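You operate a simulated robot arm through the tools that you are given. There is no shell and no other tool.

The job below is to be done with a simulated robot arm. You get a single attempt, and the scene is never put back.

JOB
Put things in order on the foil side of the island bench. At the end: the grey pad stands on top of the green suncatcher (marked "LEAD 45 cm"); the brown card tube stands where the grey pad stood; the white jar (marked "SOLDER FLUX") from the foil side of the island bench stands on top of the brown felt block; the purple burnisher stands where the white jar stood; whatever was shut is shut again. Leave all else as you found it, and nothing knocked over.

It is judged by the outcome, as a careful person would: the job done as asked, and still so three seconds after it is handed in. It fails if anything else is knocked over, pushed out of place, dropped, spilled or broken.

ROBOT AND FRAMES
A 7-joint arm with a two-finger parallel gripper, fixed in place. Base frame: the origin is at the foot of the arm, x ahead of it, y to its left, z up; the work surface is at about z = 900. Readings come in mm, rad, newtons and seconds.
With the tool pointing down near the work surface it reaches from about 100 to 640 mm from the base axis. Its first joint turns from -1.152 to 1.152 rad. Payload 1.57 kg.
The tool frame sits at the grasp point between the pads (the TCP): z along the fingers, y along the line on which they close. The tips reach 30 mm beyond it. The gripper opens to 80 mm. The fingers are 17 mm wide and 12 mm thick; the gripper's body (40 by 82 mm) begins 80 mm behind the TCP.
Orientation is that of the tool frame in the base frame, as a unit quaternion [x, y, z, w]. With the fingers straight down and closing along the base's y, the tool's x points along the base's -x, its y along +y and its z along -z.

CONTROLS
- The arm moves only by the tool jog_arm. Its argument "deltas" is a list of rows, each an object (a shift or turn left out is 0, a gripper value left out holds the last) with "linear": the shift along the tool's x, y, z in mm, a list of three; "rot": the turn, a rotation vector about the tool's x, y, z in rad, a list of three; "jaw": the gripper command, from -1 (shut) to 1 (fully open), values between in proportion. In form: [{"linear": [tx, ty, tz], "rot": [ax, ay, az], "jaw": jaw}, ...]. A call has 1 to 20 rows; each row is the pose to reach, as a shift and turn from the pose commanded when the call began, along the tool's axes at that moment. Rows are played at 5 a second. More than 50 mm and 0.15 rad between two rows, or a gripper value outside its range, and nothing of the call is played. A pose out of reach is approached as far as the arm can. The call stops where the force on the tool passes 40 N (or 10 N more than at its start, if that is more) or the arm is blocked; 0.2 s more then pass. Each finger travels about 72 mm/s and halts on what it meets, pressing with about 31 N; the grip force reading is that of the motor and also rises with nothing between the fingers. The clock runs only during rows and for 0.2 s after the last one: add rows that repeat a pose to give the fingers time. The reply holds the time, the measured pose of the TCP, the force on the tool along the base axes, the opening and the grip force, in the units named above and with some noise, with the torque about the TCP (base axes, N m) and any sound that the robot's microphone picked up, and new pictures: "show" is both (left out), scene, wrist or none.
- Cameras (640 x 400 px; columns grow to the right, rows downward): "scene" is fixed at [56.6, 443.1, 1409.7]; the picture's right is [-0.70, -0.71, 0.00], its down [-0.50, 0.50, -0.70] and it looks along [0.50, -0.50, -0.71] (base axes); focal length 281 px, centre (320, 200). "wrist" rides on the gripper at [72, -7, -122] in the tool frame; the picture's right is [0.09, 1.00, 0.00], its down [-0.84, 0.08, -0.54] and it looks along [-0.54, 0.05, 0.84] (tool axes); focal length 238 px, centre (320, 200). There is no depth. A picture from a camera that has moved, and an enlarged one, comes with that camera's place and axes in the base frame and with its lens.
- zoom(camera, box): a new picture of the part [left, top, right, bottom] of that camera's present view, enlarged. It takes no simulated time.
- close_job(): hands the job in; it is judged then, once.

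Places have to be worked out from the pictures, the camera data and where the tool is seen. Open the gripper and draw the arm clear of the work before you hand the job in, unless the task says otherwise.

The tools are called after "Request:" as a command line: name --argument value ..., lists and objects as JSON in quotes. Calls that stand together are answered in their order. jog_arm: Moves the arm, as the interface text tells. Its arguments: {"type":"object","properties":{"deltas":{"type":"array","items":{"type":"object","properties":{"linear":{"type":"array","items":{"type":"number"}},"rot":{"type":"array","items":{"type":"number"}},"jaw":{"type":"number"}}}},"show":{"type":"string","enum":["both","scene","wrist","none"]}},"required":["deltas"]} The other tools are called the same way: zoom (camera, box) takes an enlarged picture of a part of a camera's view; close_job () hands the job in.

At the start:

```text
clock: 0.0
eef_pos: [240.8, 304.2, 1212.3]
orientation: [0.0, 1.0, -0.001, 0.0]
force: [-0.1, -0.1, 0.1]
moment: [0.05, -0.01, 0.01]
width: 80.1
finger_force: 0.1
```

scene: 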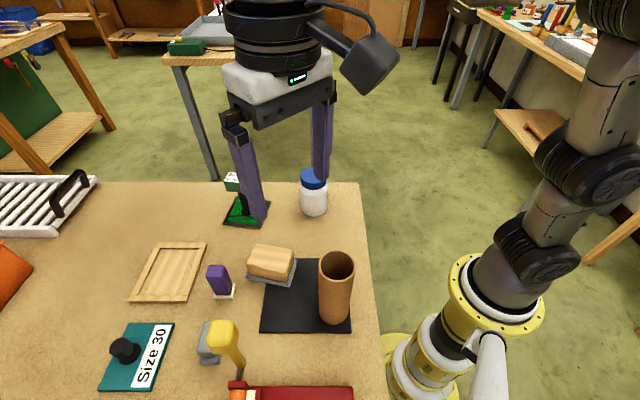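
wrist: 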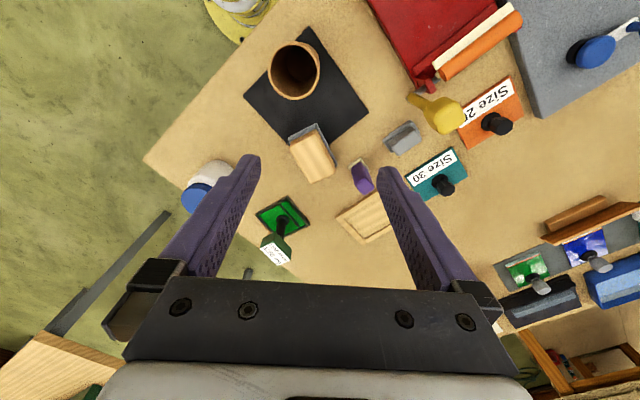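

I'll start by enlarging parts of both views to identify the objects before moving.

Request:
zoom --camera "scene" --box '[80, 160, 400, 360]'

Request:
zoom --camera "wrist" --box '[140, 20, 400, 280]'

Request:
zoom --camera "wrist" --box '[360, 0, 640, 180]'

Request:
zoom --camera "wrist" --box '[440, 150, 640, 330]'

Request:
zoom --camera "scene" --box '[0, 0, 320, 200]'

Request:
zoom --camera "scene" --box '[0, 200, 320, 400]'

```text
2.00 times, centred on (240, 260) of scene
camera zoom: at [56.6, 443.1, 1409.7], right [-0.7, -0.71, 0.0], down [-0.5, 0.5, -0.7], along [0.5, -0.5, -0.71], focal length 563 px, centre (480, 80)
```

zoom: 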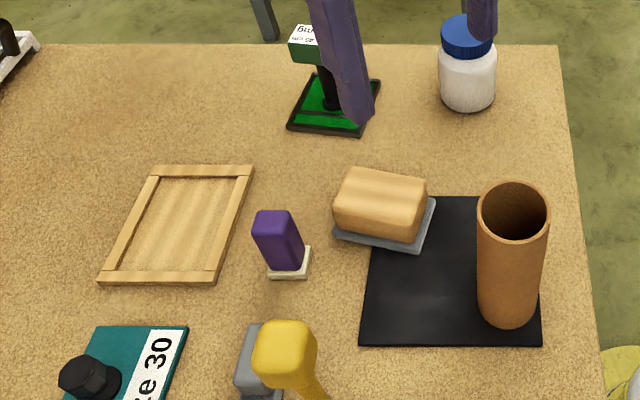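

```text
1.54 times, centred on (270, 150) of wrist
camera zoom: at [167.5, 296.4, 1335.6], right [-0.09, 1.0, 0.0], down [0.84, 0.08, 0.54], along [0.54, 0.05, -0.84], focal length 367 px, centre (397, 277)
```

zoom: 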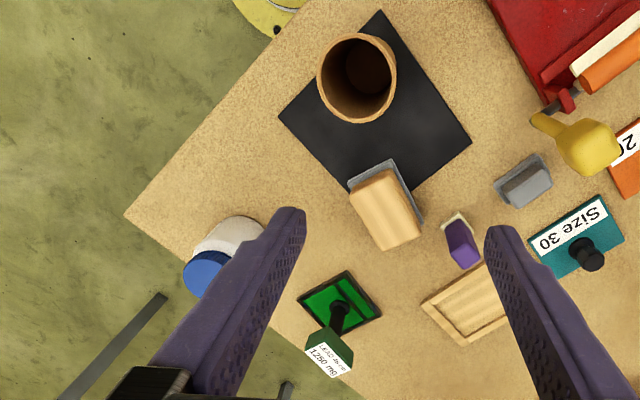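

```text
2.22 times, centred on (500, 90) of wrist
camera zoom: at [167.5, 296.4, 1335.6], right [-0.09, 1.0, 0.0], down [0.84, 0.08, 0.54], along [0.54, 0.05, -0.84], focal length 530 px, centre (-80, 444)
```

zoom: 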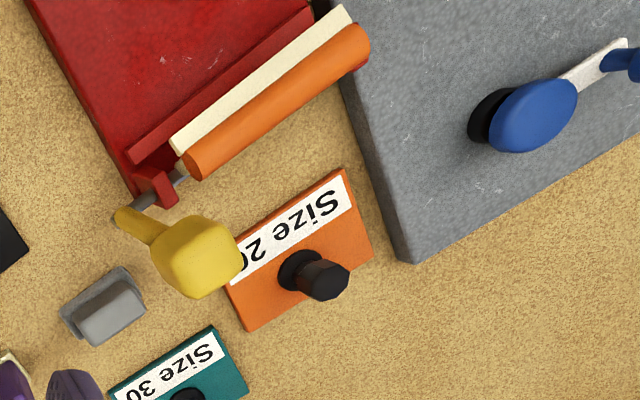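

```text
2.22 times, centred on (540, 240) of wrist
camera zoom: at [167.5, 296.4, 1335.6], right [-0.09, 1.0, 0.0], down [0.84, 0.08, 0.54], along [0.54, 0.05, -0.84], focal length 530 px, centre (-169, 111)
```

zoom: 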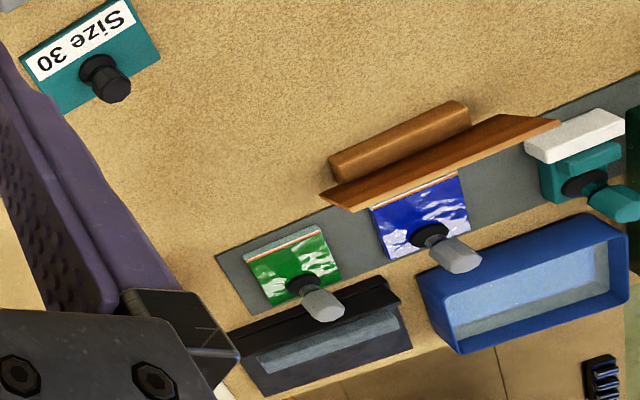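

```text
2.00 times, centred on (160, 100) of scene
camera zoom: at [56.6, 443.1, 1409.7], right [-0.7, -0.71, 0.0], down [-0.5, 0.5, -0.7], along [0.5, -0.5, -0.71], focal length 563 px, centre (640, 400)
```

zoom: 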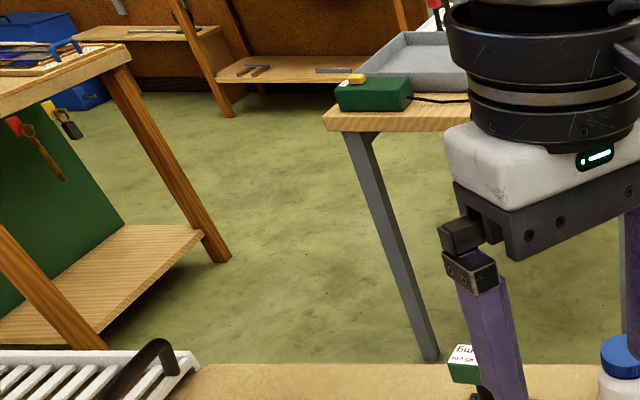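

```text
2.00 times, centred on (160, 300) of scene
camera zoom: at [56.6, 443.1, 1409.7], right [-0.7, -0.71, 0.0], down [-0.5, 0.5, -0.7], along [0.5, -0.5, -0.71], focal length 563 px, centre (640, 0)
```

zoom: 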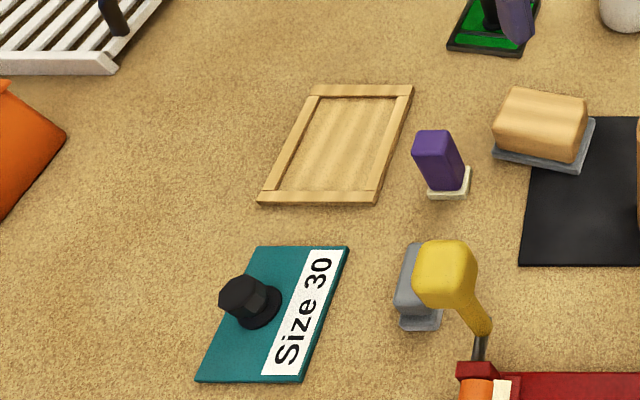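

The layout is roughly clear: jar near (412, 100), suncatcher, tan block, purple burnisher, a small grey item and the tube on a black mat. I'll swing the arm to the right at this height to get unobstructed looks at the labels.

Request:
jog_arm --deltas '[{"linear": [8, -40, 0]}, {"linear": [16, -80, 0]}, {"linear": [24, -120, 0]}, {"linear": [32, -160, 0]}, {"linear": [40, -200, 0]}, {"linear": [40, -240, 0]}]'

```text
clock: 1.4
eef_pos: [203.1, 61.5, 1210.4]
orientation: [0.0, 1.0, 0.0, 0.0]
force: [0.0, -0.2, 0.2]
moment: [0.0, 0.0, -0.02]
width: 79.9
finger_force: 0.1
camera wrist: at [128.4, 53.9, 1333.3], right [-0.09, 1.0, 0.0], down [0.84, 0.08, 0.54], along [0.54, 0.05, -0.84], focal length 238 px, centre (320, 200)
```

scene: 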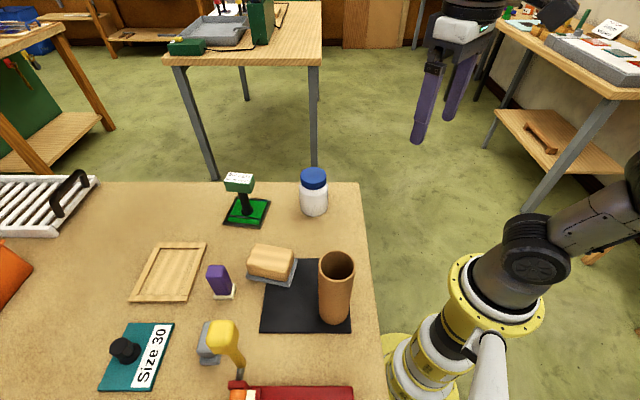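
wrist: 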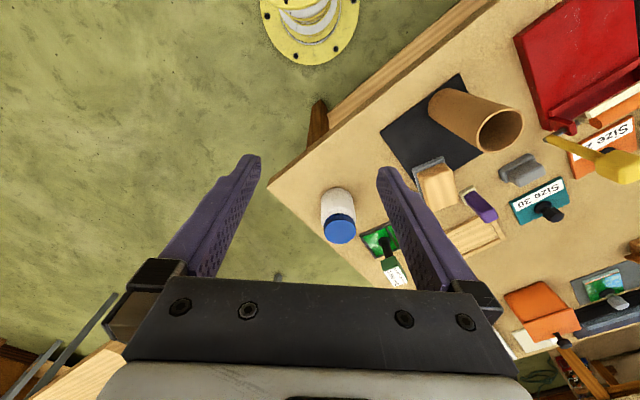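

The scene view is now unobstructed. I'll enlarge it for detail and labels.

Request:
zoom --camera "scene" --box '[200, 160, 360, 260]'

Request:
zoom --camera "scene" --box '[180, 220, 380, 345]'

Request:
zoom --camera "scene" --box '[90, 290, 260, 400]'

Request:
zoom --camera "scene" --box '[160, 0, 360, 125]'

Request:
zoom --camera "scene" --box '[440, 0, 640, 125]'

Request:
zoom --camera "wrist" --box '[480, 100, 640, 300]'

```text
4.00 times, centred on (280, 210) of scene
camera zoom: at [56.6, 443.1, 1409.7], right [-0.7, -0.71, 0.0], down [-0.5, 0.5, -0.7], along [0.5, -0.5, -0.71], focal length 1125 px, centre (480, 160)
```

zoom: 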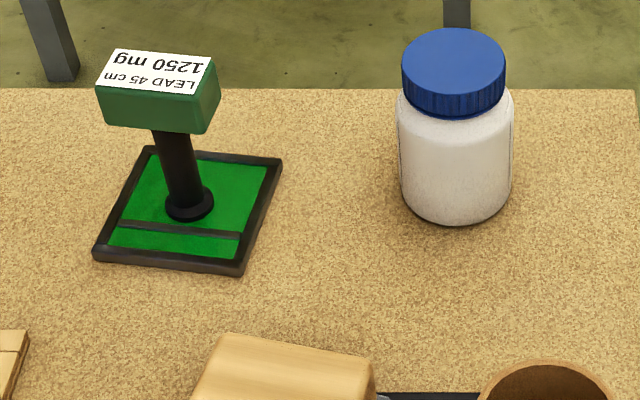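

```text
3.20 times, centred on (280, 282) of scene
camera zoom: at [56.6, 443.1, 1409.7], right [-0.7, -0.71, 0.0], down [-0.5, 0.5, -0.7], along [0.5, -0.5, -0.71], focal length 900 px, centre (448, -64)
```

zoom: 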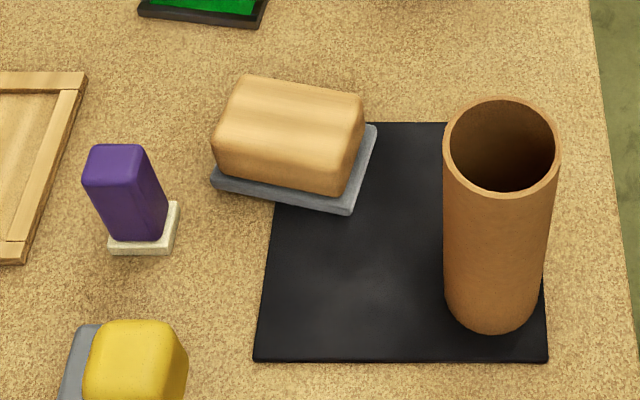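

```text
3.64 times, centred on (175, 345) of scene
camera zoom: at [56.6, 443.1, 1409.7], right [-0.7, -0.71, 0.0], down [-0.5, 0.5, -0.7], along [0.5, -0.5, -0.71], focal length 1023 px, centre (847, -327)
```

zoom: 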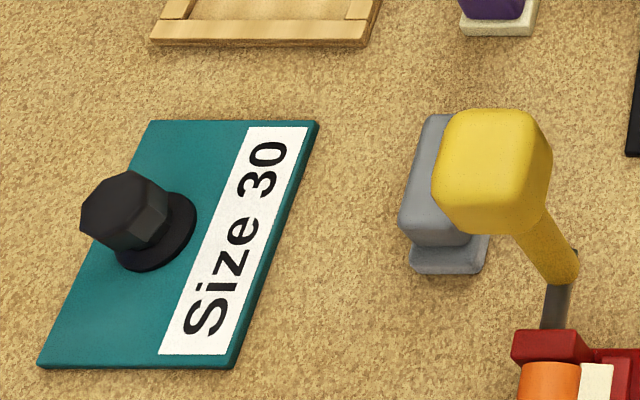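

```text
3.20 times, centred on (260, 62) of scene
camera zoom: at [56.6, 443.1, 1409.7], right [-0.7, -0.71, 0.0], down [-0.5, 0.5, -0.7], along [0.5, -0.5, -0.71], focal length 900 px, centre (512, 640)
```

zoom: 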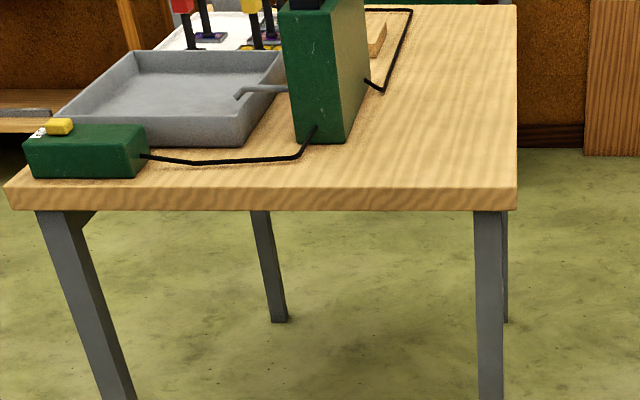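

```text
3.20 times, centred on (540, 62) of scene
camera zoom: at [56.6, 443.1, 1409.7], right [-0.7, -0.71, 0.0], down [-0.5, 0.5, -0.7], along [0.5, -0.5, -0.71], focal length 900 px, centre (-384, 640)
```

zoom: 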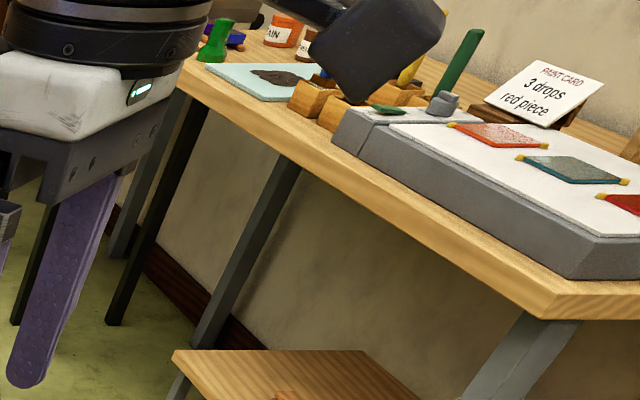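

```text
2.00 times, centred on (560, 200) of wrist
camera zoom: at [128.4, 53.9, 1333.3], right [-0.09, 1.0, 0.0], down [0.84, 0.08, 0.54], along [0.54, 0.05, -0.84], focal length 477 px, centre (-160, 200)
```

zoom: 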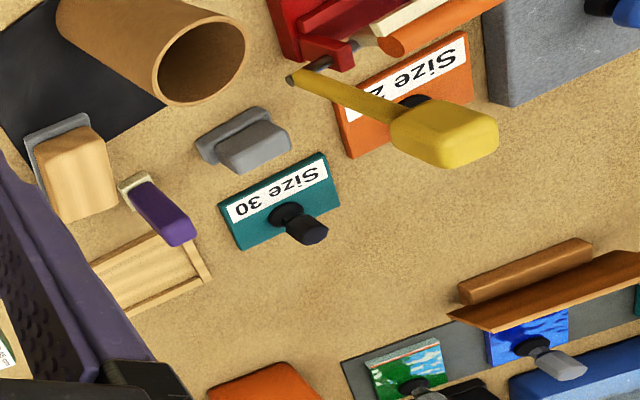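

The green suncatcher at the back is the one marked "LEAD 45 cm"; the tan block on a grey sole looks like the felt block, and the small grey item stands beside a tall yellow lever on the red box (knob around (220, 440, 1060)). I'll move over the left part to look at the rest of the bench.

Request:
jog_arm --deltas '[{"linear": [-5, 42, -5]}, {"linear": [-10, 84, -10]}, {"linear": [-16, 126, -15]}, {"linear": [-22, 168, -20]}, {"linear": [-28, 210, -25]}, {"linear": [-34, 252, -30]}, {"linear": [-40, 294, -35]}, {"linear": [-47, 338, -40]}]'

```text
clock: 3.2
eef_pos: [244.4, 398.4, 1251.6]
orientation: [0.0, 1.0, 0.001, 0.001]
force: [-0.7, -0.3, 0.4]
moment: [0.01, -0.03, -0.02]
width: 79.9
finger_force: 0.1
out of reach, approached as far as the arm can: row 8
camera wrist: at [171.1, 390.7, 1373.3], right [-0.09, 1.0, 0.0], down [0.84, 0.08, 0.54], along [0.54, 0.05, -0.84], focal length 238 px, centre (320, 200)
```

scene: 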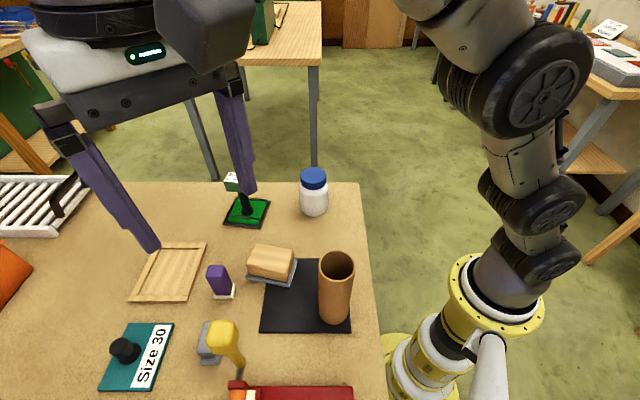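
wrist: 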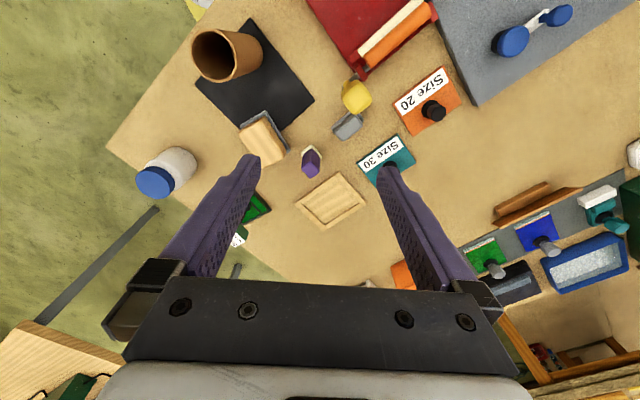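

I'll zoom on the left part of the bench from here.

Request:
zoom --camera "wrist" --box '[300, 0, 640, 210]'

Request:
zoom --camera "wrist" --box '[440, 120, 640, 320]'

Request:
zoom --camera "wrist" --box '[100, 10, 380, 260]'

```text
1.88 times, centred on (470, 105) of wrist
camera zoom: at [171.1, 390.7, 1373.3], right [-0.09, 1.0, 0.0], down [0.84, 0.08, 0.54], along [0.54, 0.05, -0.84], focal length 449 px, centre (38, 379)
```

zoom: 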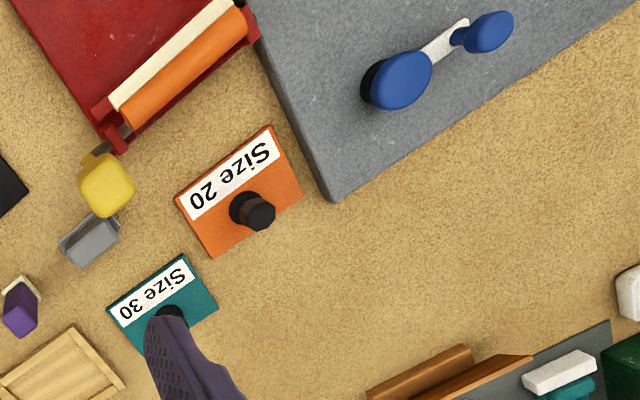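

```text
2.00 times, centred on (540, 220) of wrist
camera zoom: at [171.1, 390.7, 1373.3], right [-0.09, 1.0, 0.0], down [0.84, 0.08, 0.54], along [0.54, 0.05, -0.84], focal length 477 px, centre (-120, 160)
```

zoom: 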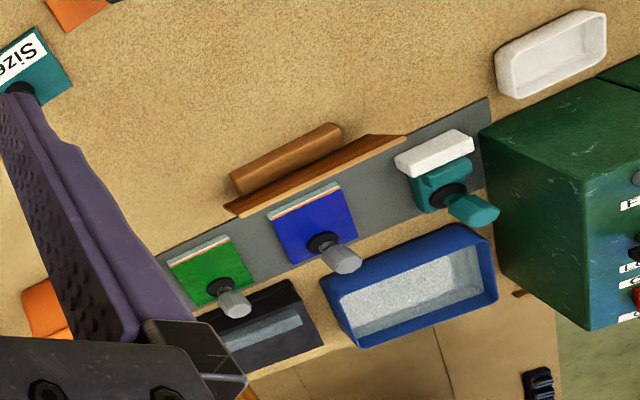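

```text
1.60 times, centred on (240, 135) of wrist
camera zoom: at [171.1, 390.7, 1373.3], right [-0.09, 1.0, 0.0], down [0.84, 0.08, 0.54], along [0.54, 0.05, -0.84], focal length 381 px, centre (448, 304)
```

zoom: 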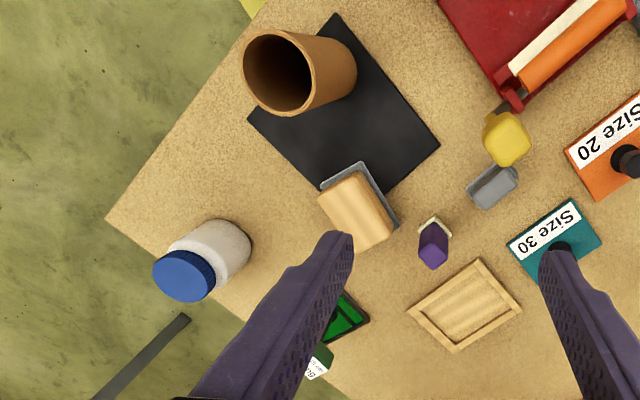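

The far brown bar is out of reach (r≈980), so the tan block with the grey sole must be the brown felt block. I'll drop to about z=1150 above the middle of the group (all items are below ~1090) for a closer, more accurate look.

Request:
jog_arm --deltas '[{"linear": [-14, -17, 25]}, {"linear": [-28, -34, 50]}, {"linear": [-42, -51, 75]}, {"linear": [-56, -68, 100]}, {"linear": [-56, -68, 100]}]'

```text
clock: 4.4
eef_pos: [302.0, 331.4, 1150.8]
orientation: [0.0, 1.0, 0.0, 0.0]
force: [-0.9, 0.3, 0.3]
moment: [0.0, 0.04, 0.03]
width: 80.1
finger_force: 0.0
camera wrist: at [228.3, 324.0, 1273.7], right [-0.09, 1.0, 0.0], down [0.84, 0.08, 0.54], along [0.54, 0.05, -0.84], focal length 238 px, centre (320, 200)
```

scene: 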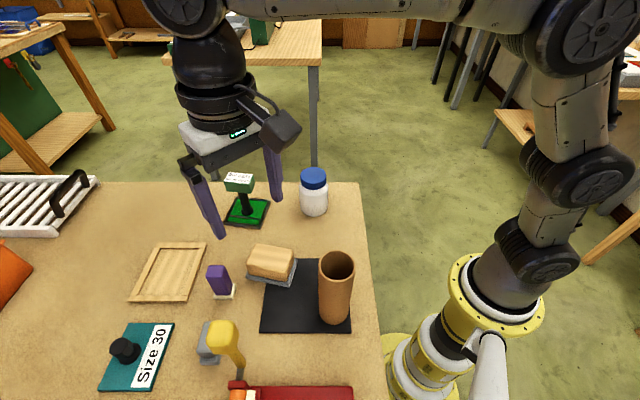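
wrist: 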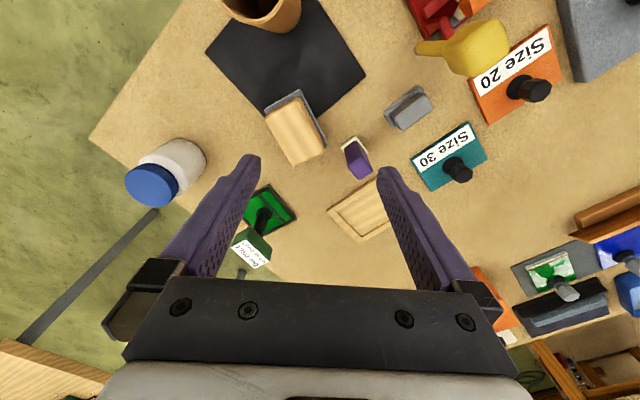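

Good overhead view. I'll enlarge the items to measure footprints.

Request:
zoom --camera "wrist" --box '[340, 60, 500, 200]'

Request:
zoom --camera "wrist" --box '[200, 60, 360, 200]'

Request:
zoom --camera "wrist" --box '[110, 120, 310, 280]'

Request:
zoom --camera "wrist" --box '[380, 0, 560, 120]'

Request:
zoom --camera "scene" --box '[180, 300, 360, 400]'

```text
2.86 times, centred on (420, 130) of wrist
camera zoom: at [228.3, 324.0, 1273.7], right [-0.09, 1.0, 0.0], down [0.84, 0.08, 0.54], along [0.54, 0.05, -0.84], focal length 681 px, centre (34, 400)
```

zoom: 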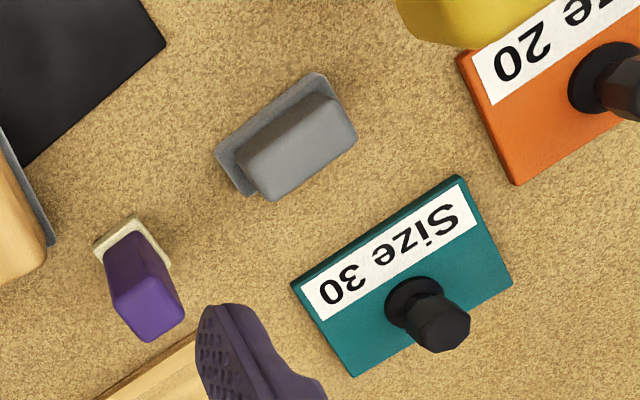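

```text
2.86 times, centred on (280, 130) of wrist
camera zoom: at [228.3, 324.0, 1273.7], right [-0.09, 1.0, 0.0], down [0.84, 0.08, 0.54], along [0.54, 0.05, -0.84], focal length 681 px, centre (434, 400)
```

zoom: 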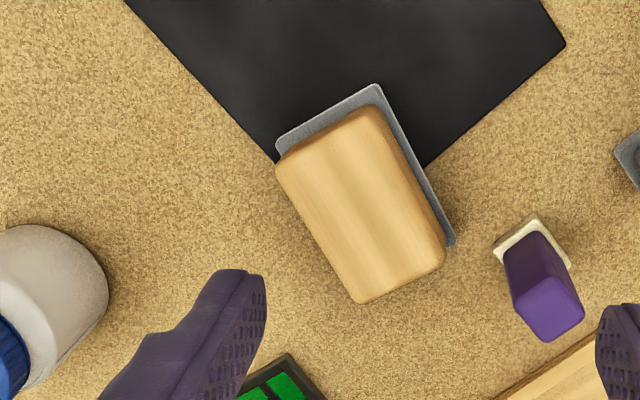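

```text
2.50 times, centred on (210, 200) of wrist
camera zoom: at [228.3, 324.0, 1273.7], right [-0.09, 1.0, 0.0], down [0.84, 0.08, 0.54], along [0.54, 0.05, -0.84], focal length 596 px, centre (595, 200)
```

zoom: 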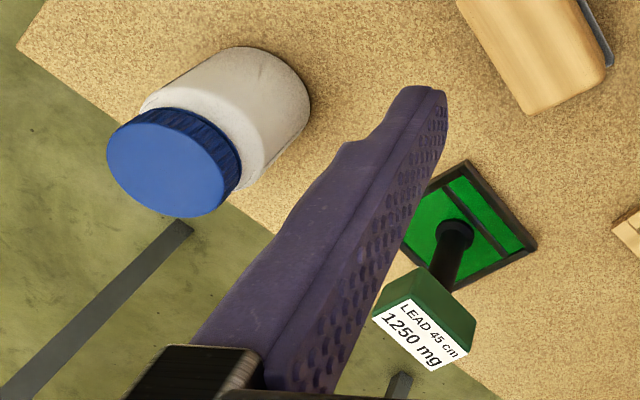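

```text
3.33 times, centred on (470, 60) of wrist
camera zoom: at [228.3, 324.0, 1273.7], right [-0.09, 1.0, 0.0], down [0.84, 0.08, 0.54], along [0.54, 0.05, -0.84], focal length 794 px, centre (-180, 667)
```

zoom: 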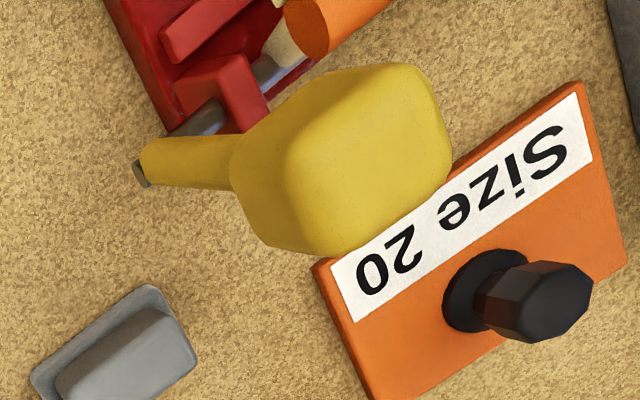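

```text
3.56 times, centred on (270, 350) of scene
camera zoom: at [56.6, 443.0, 1409.7], right [-0.7, -0.71, 0.0], down [-0.5, 0.5, -0.7], along [0.5, -0.5, -0.71], focal length 1000 px, centre (498, -333)
```

zoom: 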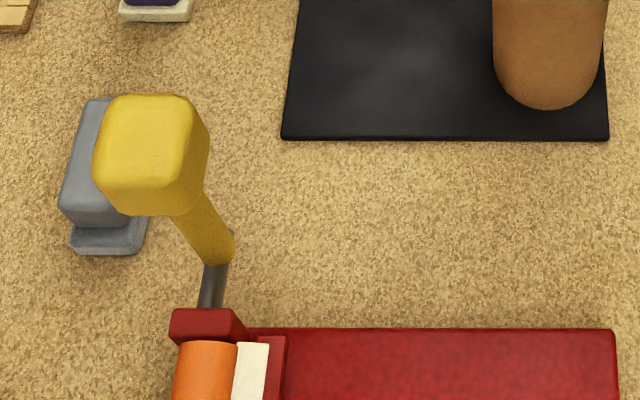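

Pad: sole ≈58×29 mm centred near (294, 456), aligned with the bench's 45° axes; the yellow crank stands on its -w side, so I want the camera/hand body turned away from it. I'll turn the tool +135° (seen from above) at this safe height, making tool x point along (0.71,-0.71).

Request:
jog_arm --deltas '[{"rot": [0, 0, -0.1473]}, {"rot": [0, 0, -0.2945]}, {"rot": [0, 0, -0.4418]}, {"rot": [0, 0, -0.589]}, {"rot": [0, 0, -0.7363]}, {"rot": [0, 0, -0.8836]}, {"rot": [0, 0, -1.0308]}, {"rot": [0, 0, -1.1781]}, {"rot": [0, 0, -1.3254]}, {"rot": [0, 0, -1.4726]}, {"rot": [0, 0, -1.6199]}, {"rot": [0, 0, -1.7671]}, {"rot": [0, 0, -1.9144]}, {"rot": [0, 0, -2.0617]}, {"rot": [0, 0, -2.2089]}, {"rot": [0, 0, -2.3562]}, {"rot": [0, 0, -2.3562]}]'

```text
clock: 8.0
eef_pos: [302.2, 331.8, 1150.3]
orientation: [0.924, -0.382, 0.0, 0.0]
force: [0.5, 0.3, -0.7]
moment: [-0.01, 0.0, 0.01]
width: 80.0
finger_force: 0.1
camera wrist: at [356.5, 284.8, 1272.6], right [-0.64, -0.77, 0.0], down [-0.65, 0.54, 0.54], along [-0.42, 0.35, -0.84], focal length 238 px, centre (320, 200)
```

scene: 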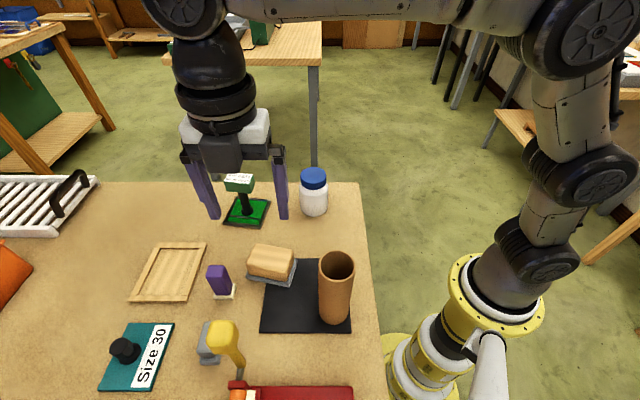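
wrist: 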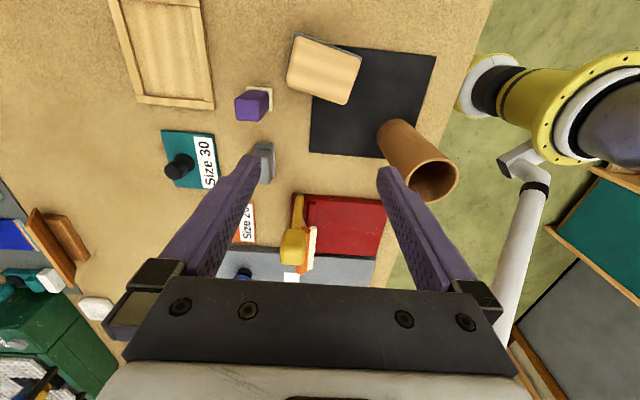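

Orientation is as wanted. Next I move above the pad at z≈1130 (tips at 1100, above the crank knob) to check its position closely.

Request:
jog_arm --deltas '[{"linear": [-23, -20, 5]}, {"linear": [-46, -41, 10]}, {"linear": [-70, -61, 15]}, {"linear": [-93, -82, 20]}, {"linear": [-93, -82, 20]}]'

Request:
zoom --camera "wrist" --box '[220, 40, 420, 180]'

```text
clock: 9.2
eef_pos: [294.7, 455.8, 1129.1]
orientation: [0.924, -0.382, 0.0, 0.0]
force: [-0.5, 0.6, -0.3]
moment: [0.0, -0.02, 0.0]
width: 80.0
finger_force: 0.0
camera wrist: at [348.7, 408.6, 1250.7], right [-0.64, -0.77, 0.0], down [-0.65, 0.54, 0.54], along [-0.42, 0.35, -0.84], focal length 238 px, centre (320, 200)
```

scene: 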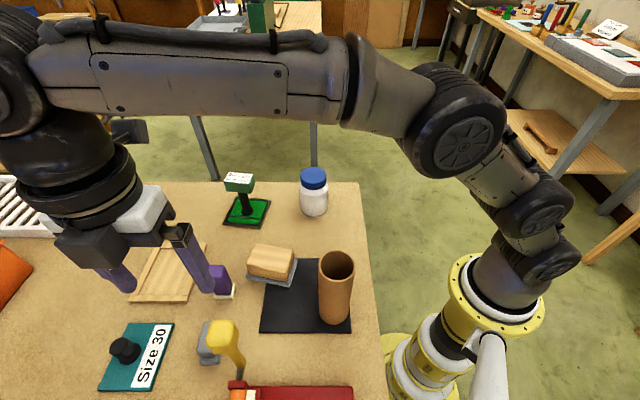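
wrist: 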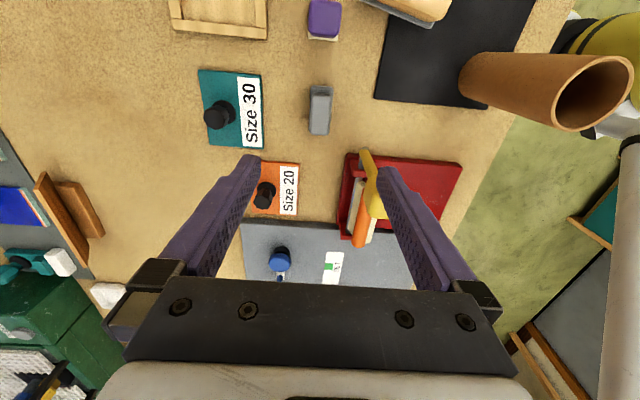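

```text
2.86 times, centred on (320, 110) of wrist
camera zoom: at [348.7, 408.6, 1250.7], right [-0.64, -0.77, 0.0], down [-0.65, 0.54, 0.54], along [-0.42, 0.35, -0.84], focal length 681 px, centre (320, 457)
```

zoom: 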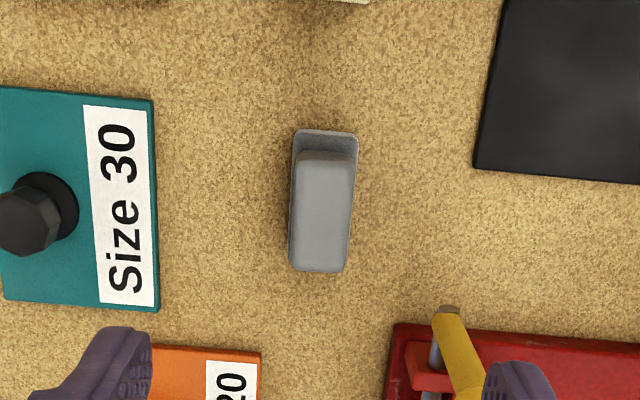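

The pad is centred within ~3 mm of the tool axis (at about (292.6, 458)), block top ≈25 mm wide, z≈935. I'll tilt the hand 0.15 rad away from the crank (about the closing axis), narrow the jaws to ~56 mm and descend to z≈970 to check clearance.

Request:
jog_arm --deltas '[{"linear": [-3, 0, 0], "rot": [0, -0.14, 0], "jaw": 0.4}, {"linear": [-3, 0, 20], "rot": [0, -0.15, 0], "jaw": 0.4}, {"linear": [-3, 0, 55], "rot": [0, -0.15, 0], "jaw": 0.4}, {"linear": [-3, 0, 90], "rot": [0, -0.15, 0], "jaw": 0.4}, {"linear": [-3, 0, 125], "rot": [0, -0.15, 0], "jaw": 0.4}, {"linear": [-3, 0, 150], "rot": [0, -0.15, 0], "jaw": 0.4}, {"linear": [-3, 0, 150], "rot": [0, -0.15, 0], "jaw": 0.4}]'

Request:
zoom --camera "wrist" --box '[200, 80, 440, 240]'

Request:
zoom --camera "scene" --box '[120, 200, 320, 400]'

```text
clock: 10.8
eef_pos: [292.7, 457.2, 979.8]
orientation: [0.921, -0.382, -0.069, -0.029]
force: [0.0, 0.0, -0.6]
moment: [-0.03, -0.02, 0.01]
width: 55.9
finger_force: 0.0
camera wrist: at [358.7, 398.2, 1090.2], right [-0.64, -0.77, -0.01], down [-0.58, 0.47, 0.66], along [-0.5, 0.43, -0.75], focal length 238 px, centre (320, 200)
```

scene: 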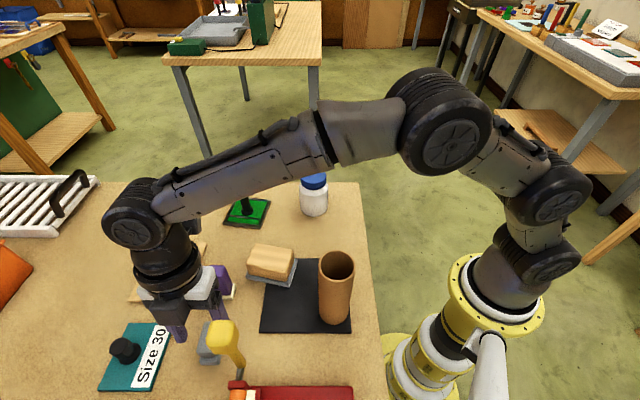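
wrist: 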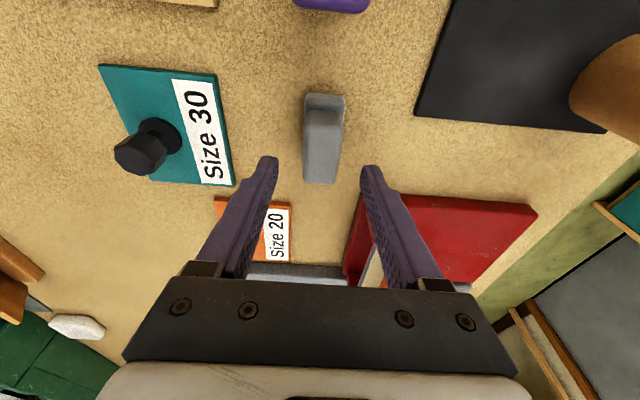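

```text
2.50 times, centred on (320, 160) of wrist
camera zoom: at [358.7, 398.2, 1090.2], right [-0.64, -0.77, -0.01], down [-0.58, 0.47, 0.66], along [-0.5, 0.43, -0.75], focal length 596 px, centre (320, 300)
```

zoom: 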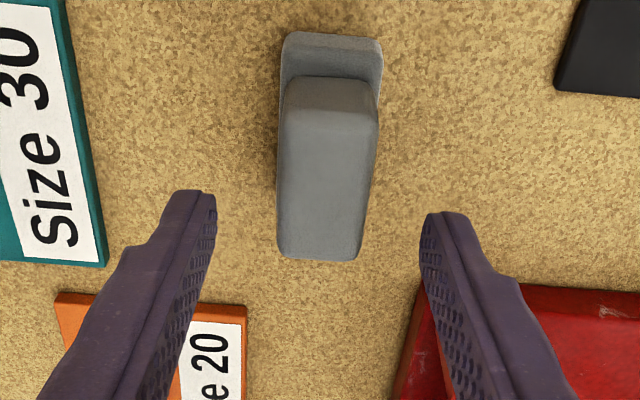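

```text
2.00 times, centred on (220, 300) of scene
camera zoom: at [56.6, 443.1, 1409.7], right [-0.7, -0.71, 0.0], down [-0.5, 0.5, -0.7], along [0.5, -0.5, -0.71], focal length 563 px, centre (520, 0)
```

zoom: 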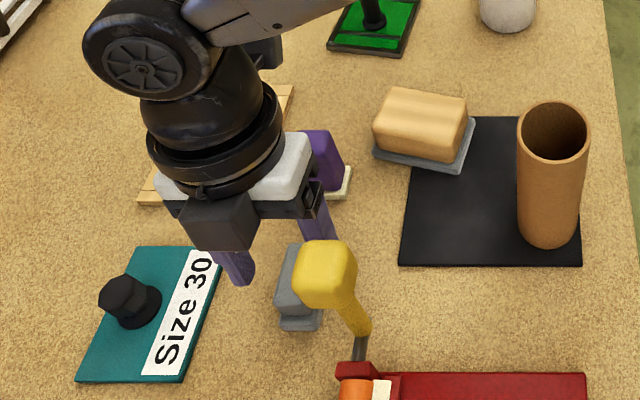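

Clearance to the crank looks fine (~20 mm) and the pad sits centred between the fingers. I descend 35 mm straight down to z≈945 (tips just above the pad's sole) and close.

Request:
jog_arm --deltas '[{"linear": [1.6, 0.5, 18], "jaw": 0.4}, {"linear": [3.2, 1, 34.9], "jaw": 0.4}, {"linear": [3.2, 1, 34.9], "jaw": 0.4}, {"linear": [3.2, 1, 34.9], "jaw": -1}, {"linear": [3.2, 1, 34.9], "jaw": -1}, {"linear": [3.2, 1, 34.9], "jaw": -1}, {"linear": [3.2, 1, 34.9], "jaw": -1}]'

Request:
zoom --camera "wrist" --box '[220, 80, 420, 220]'

```text
clock: 12.4
eef_pos: [290.6, 458.5, 946.4]
orientation: [0.921, -0.382, -0.07, -0.028]
force: [0.3, 0.1, -0.3]
moment: [-0.01, -0.01, -0.01]
width: 28.9
finger_force: 31.1
camera wrist: at [357.9, 399.4, 1056.1], right [-0.64, -0.77, -0.01], down [-0.58, 0.47, 0.66], along [-0.5, 0.43, -0.75], focal length 238 px, centre (320, 200)
```

scene: 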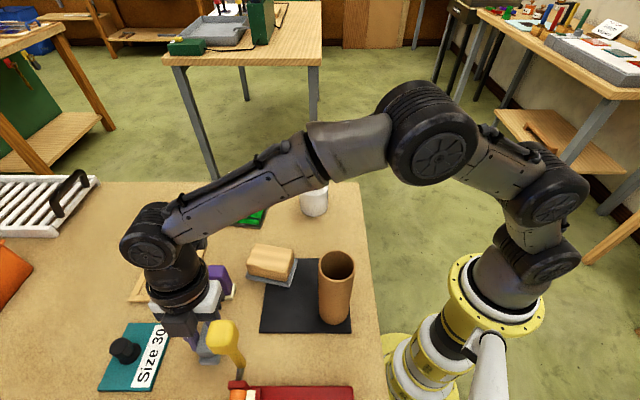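
wrist: 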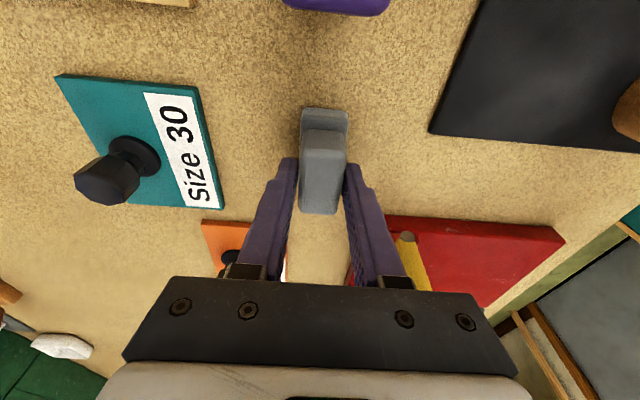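

```text
2.86 times, centred on (320, 150) of wrist
camera zoom: at [357.9, 399.4, 1056.1], right [-0.64, -0.77, -0.01], down [-0.58, 0.47, 0.66], along [-0.5, 0.43, -0.75], focal length 681 px, centre (320, 343)
```

zoom: 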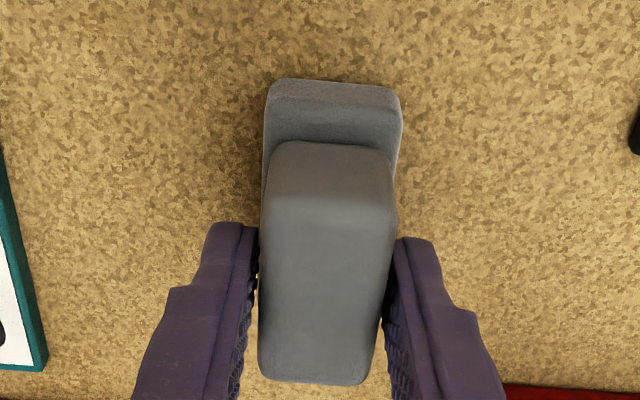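

Grip is firm (28.9 mm, 31 N) on the grey block; pad centre ≈(291.5, 457.5). I lift straight up 20 mm slowly, then on to z≈1106 and level the hand.

Request:
jog_arm --deltas '[{"linear": [-1.5, 0, -9.9], "jaw": -1}, {"linear": [-4.5, 0, -29.7], "jaw": -1}, {"linear": [-10.5, 0, -69.2], "jaw": -1}, {"linear": [-16.4, 0, -108.8], "jaw": -1}, {"linear": [-23.9, 0, -158.2], "jaw": -1}, {"linear": [-23.9, 0, -158.2], "rot": [0, 0.075, 0], "jaw": -1}, {"linear": [-23.9, 0, -158.2], "rot": [0, 0.15, 0], "jaw": -1}, {"linear": [-23.9, 0, -158.2], "rot": [0, 0.15, 0], "jaw": -1}]'

```text
clock: 14.2
eef_pos: [289.8, 458.9, 1104.8]
orientation: [0.924, -0.383, 0.001, 0.001]
force: [0.5, -0.2, -0.5]
moment: [0.02, 0.0, -0.01]
width: 29.0
finger_force: 30.8
camera wrist: at [343.8, 410.8, 1227.3], right [-0.64, -0.77, 0.0], down [-0.65, 0.54, 0.54], along [-0.42, 0.35, -0.84], focal length 238 px, centre (320, 200)
```

scene: 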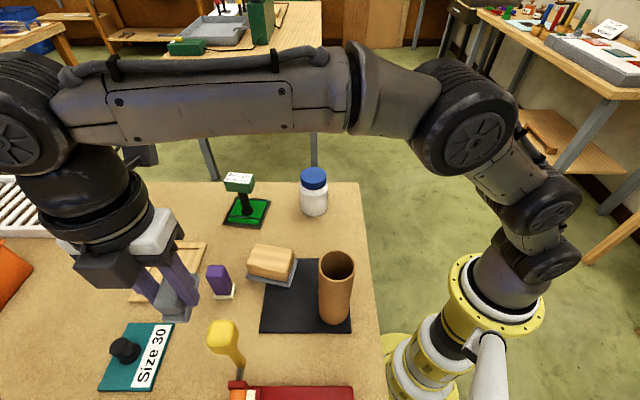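
wrist: 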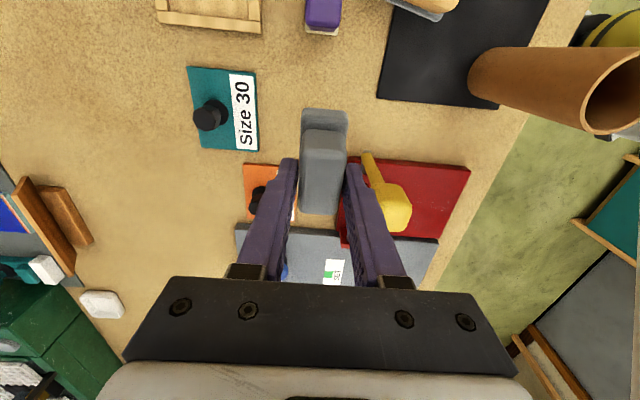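

Pad is held securely. I'll carry it at z≈1110 to a point just short of the suncatcher while turning the tool so the pad's long side lines up with the suncatcher's top block.

Request:
jog_arm --deltas '[{"linear": [28, 3.8, -1], "rot": [0, 0, 0.1428]}, {"linear": [56, 7.6, -2], "rot": [0, 0, 0.2856]}, {"linear": [85, 11.4, -3], "rot": [0, 0, 0.4284]}, {"linear": [113, 15.2, -4], "rot": [0, 0, 0.5712]}, {"linear": [141, 19, -5], "rot": [0, 0, 0.714]}, {"linear": [169, 22.7, -5], "rot": [0, 0, 0.8568]}, {"linear": [198, 26.5, -5], "rot": [0, 0, 0.9996]}, {"linear": [226, 30.3, -5], "rot": [0, 0, 1.1424]}, {"linear": [254, 34.1, -5], "rot": [0, 0, 1.2852]}, {"linear": [282, 37.9, -5], "rot": [0, 0, 1.428]}, {"linear": [310, 41.7, -5], "rot": [0, 0, 1.5708]}, {"linear": [310, 41.7, -5], "rot": [0, 0, 1.5708]}]'

Request:
zoom --camera "wrist" --box '[220, 80, 420, 280]'

Request:
zoom --camera "scene" --box '[180, 120, 340, 240]'

```text
clock: 16.8
eef_pos: [483.4, 208.5, 1109.6]
orientation: [-0.382, 0.924, 0.0, 0.0]
force: [-0.4, -0.6, -0.7]
moment: [-0.02, -0.03, 0.01]
width: 28.9
finger_force: 30.6
camera wrist: at [434.7, 152.6, 1231.3], right [-0.77, 0.64, 0.0], down [0.54, 0.65, 0.54], along [0.35, 0.42, -0.84], focal length 238 px, centre (320, 200)
```

scene: 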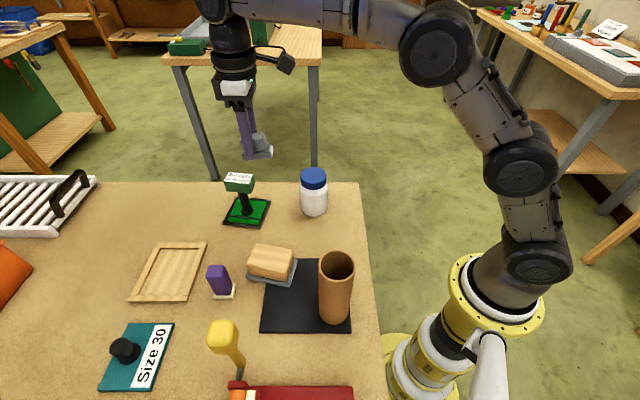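
wrist: 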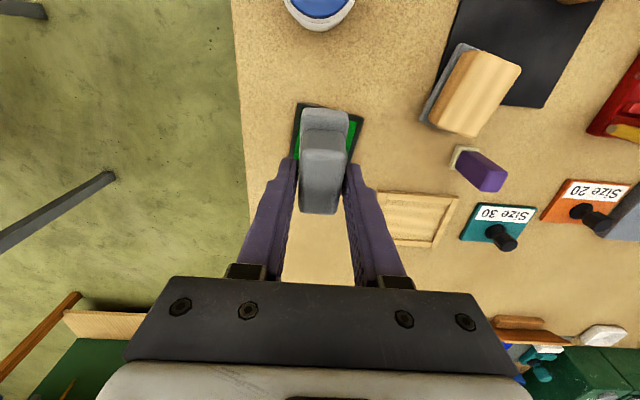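

```text
2.00 times, centred on (320, 180) of wrist
camera zoom: at [434.7, 152.6, 1231.3], right [-0.77, 0.64, 0.0], down [0.54, 0.65, 0.54], along [0.35, 0.42, -0.84], focal length 477 px, centre (320, 240)
```

zoom: 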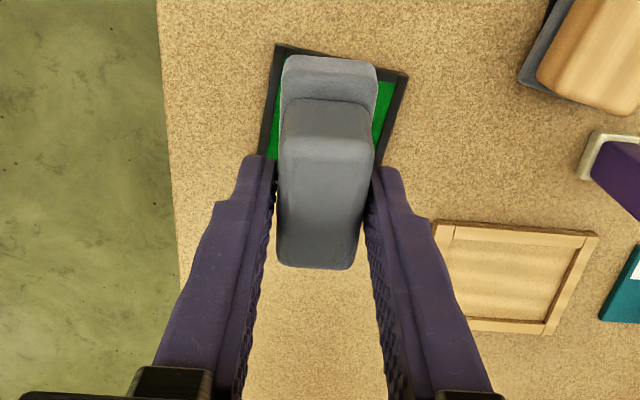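

```text
3.33 times, centred on (260, 180) of scene
camera zoom: at [56.6, 443.0, 1409.7], right [-0.7, -0.71, 0.0], down [-0.5, 0.5, -0.7], along [0.5, -0.5, -0.71], focal length 938 px, centre (520, 267)
```

zoom: 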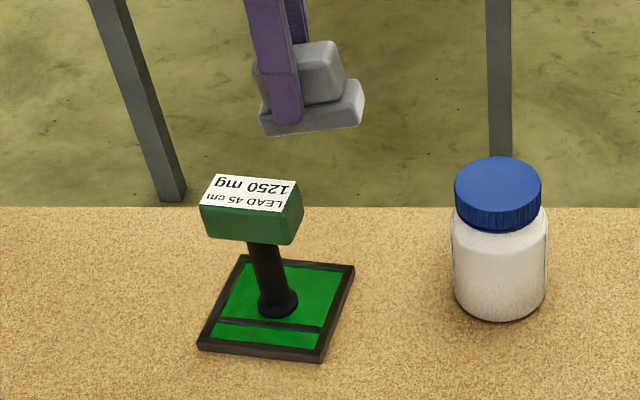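

The suncatcher's top works out at centre ≈(509, 241), z≈1011, about 60×29 mm with its long side at ~38°. Because I gripped the pad with the hand tilted 0.15 rad, I tilt back the same way so the pad is level, turn 7°, and come to about 18 mm above the top.

Request:
jog_arm --deltas '[{"linear": [-20, 2.5, 0], "rot": [0.0023, -0.075, 0.061]}, {"linear": [-41.1, 4.9, 0], "rot": [0.0092, -0.15, 0.122]}, {"linear": [-41.1, 4.9, 18], "rot": [0.0092, -0.15, 0.122]}, {"linear": [-41.1, 4.9, 34.6], "rot": [0.0092, -0.15, 0.122]}, {"linear": [-41.1, 4.9, 34.6], "rot": [0.0092, -0.15, 0.122]}]'

Request:
zoom --camera "wrist" --box '[220, 80, 420, 280]'

Request:
zoom --camera "scene" --box '[180, 120, 340, 240]'

```text
clock: 18.0
eef_pos: [506.1, 242.6, 1074.8]
orientation: [-0.325, 0.943, 0.024, 0.071]
force: [-0.3, -0.2, -0.2]
moment: [-0.01, 0.0, 0.01]
width: 29.0
finger_force: 31.0
camera wrist: at [437.2, 181.0, 1184.5], right [-0.68, 0.73, -0.01], down [0.54, 0.52, 0.66], along [0.49, 0.45, -0.75], focal length 238 px, centre (320, 200)
```

scene: 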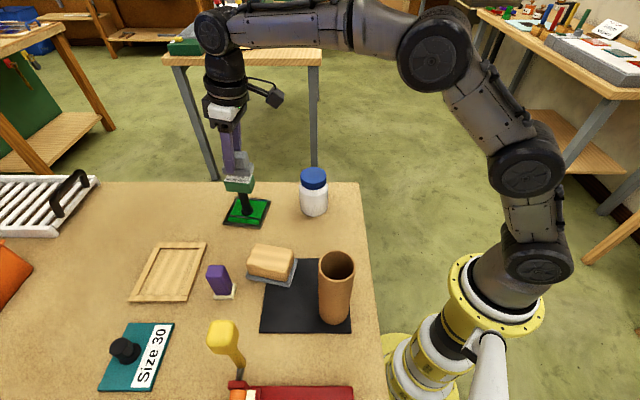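
wrist: 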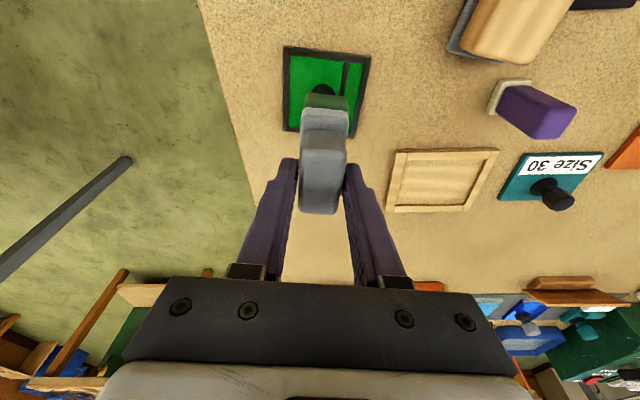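

```text
2.00 times, centred on (320, 180) of wrist
camera zoom: at [437.2, 181.0, 1184.5], right [-0.68, 0.73, -0.01], down [0.54, 0.52, 0.66], along [0.49, 0.45, -0.75], focal length 477 px, centre (320, 240)
```

zoom: 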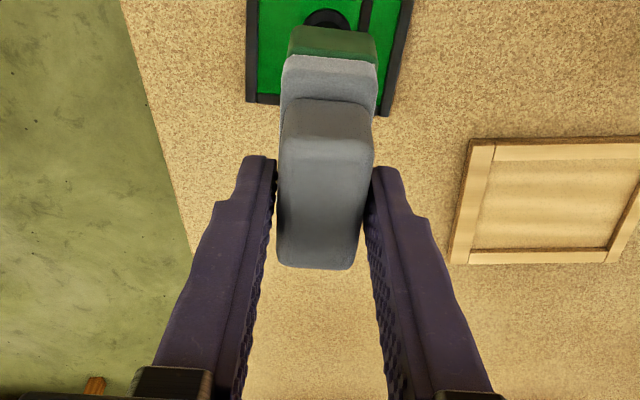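

```text
3.33 times, centred on (260, 180) of scene
camera zoom: at [56.6, 443.1, 1409.7], right [-0.7, -0.71, 0.0], down [-0.5, 0.5, -0.7], along [0.5, -0.5, -0.71], focal length 938 px, centre (520, 267)
```

zoom: 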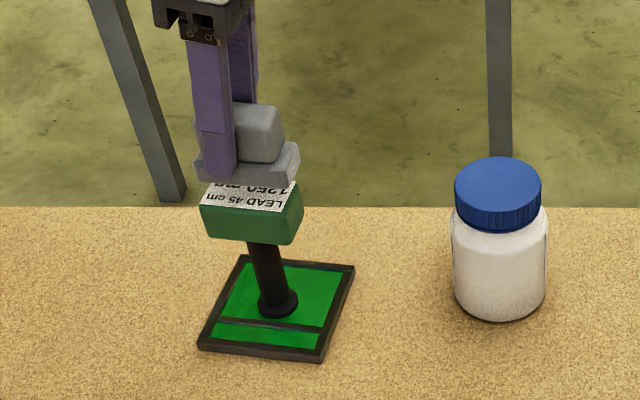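

Nearly over the top. I'll enlarge further to verify the alignment before lowering.

Request:
zoom --camera "scene" --box '[220, 140, 268, 188]'

Request:
zoom --camera "wrist" --box '[280, 80, 370, 160]'

```text
8.33 times, centred on (244, 164) of scene
camera zoom: at [56.6, 443.1, 1409.7], right [-0.7, -0.71, 0.0], down [-0.5, 0.5, -0.7], along [0.5, -0.5, -0.71], focal length 2344 px, centre (953, 500)
```

zoom: 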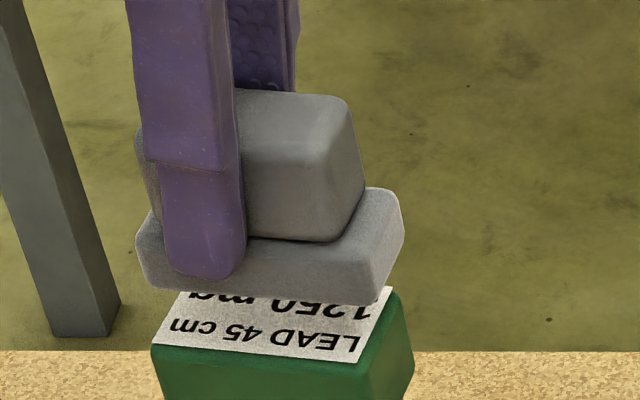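

```text
5.00 times, centred on (325, 120) of wrist
camera zoom: at [437.2, 181.0, 1184.5], right [-0.68, 0.73, -0.01], down [0.54, 0.52, 0.66], along [0.49, 0.45, -0.75], focal length 1192 px, centre (295, 600)
```

zoom: 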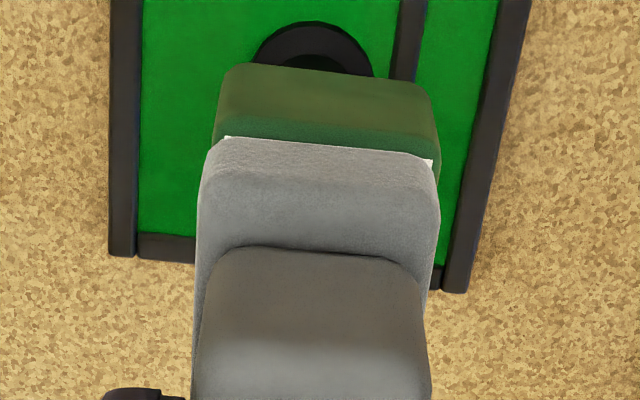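

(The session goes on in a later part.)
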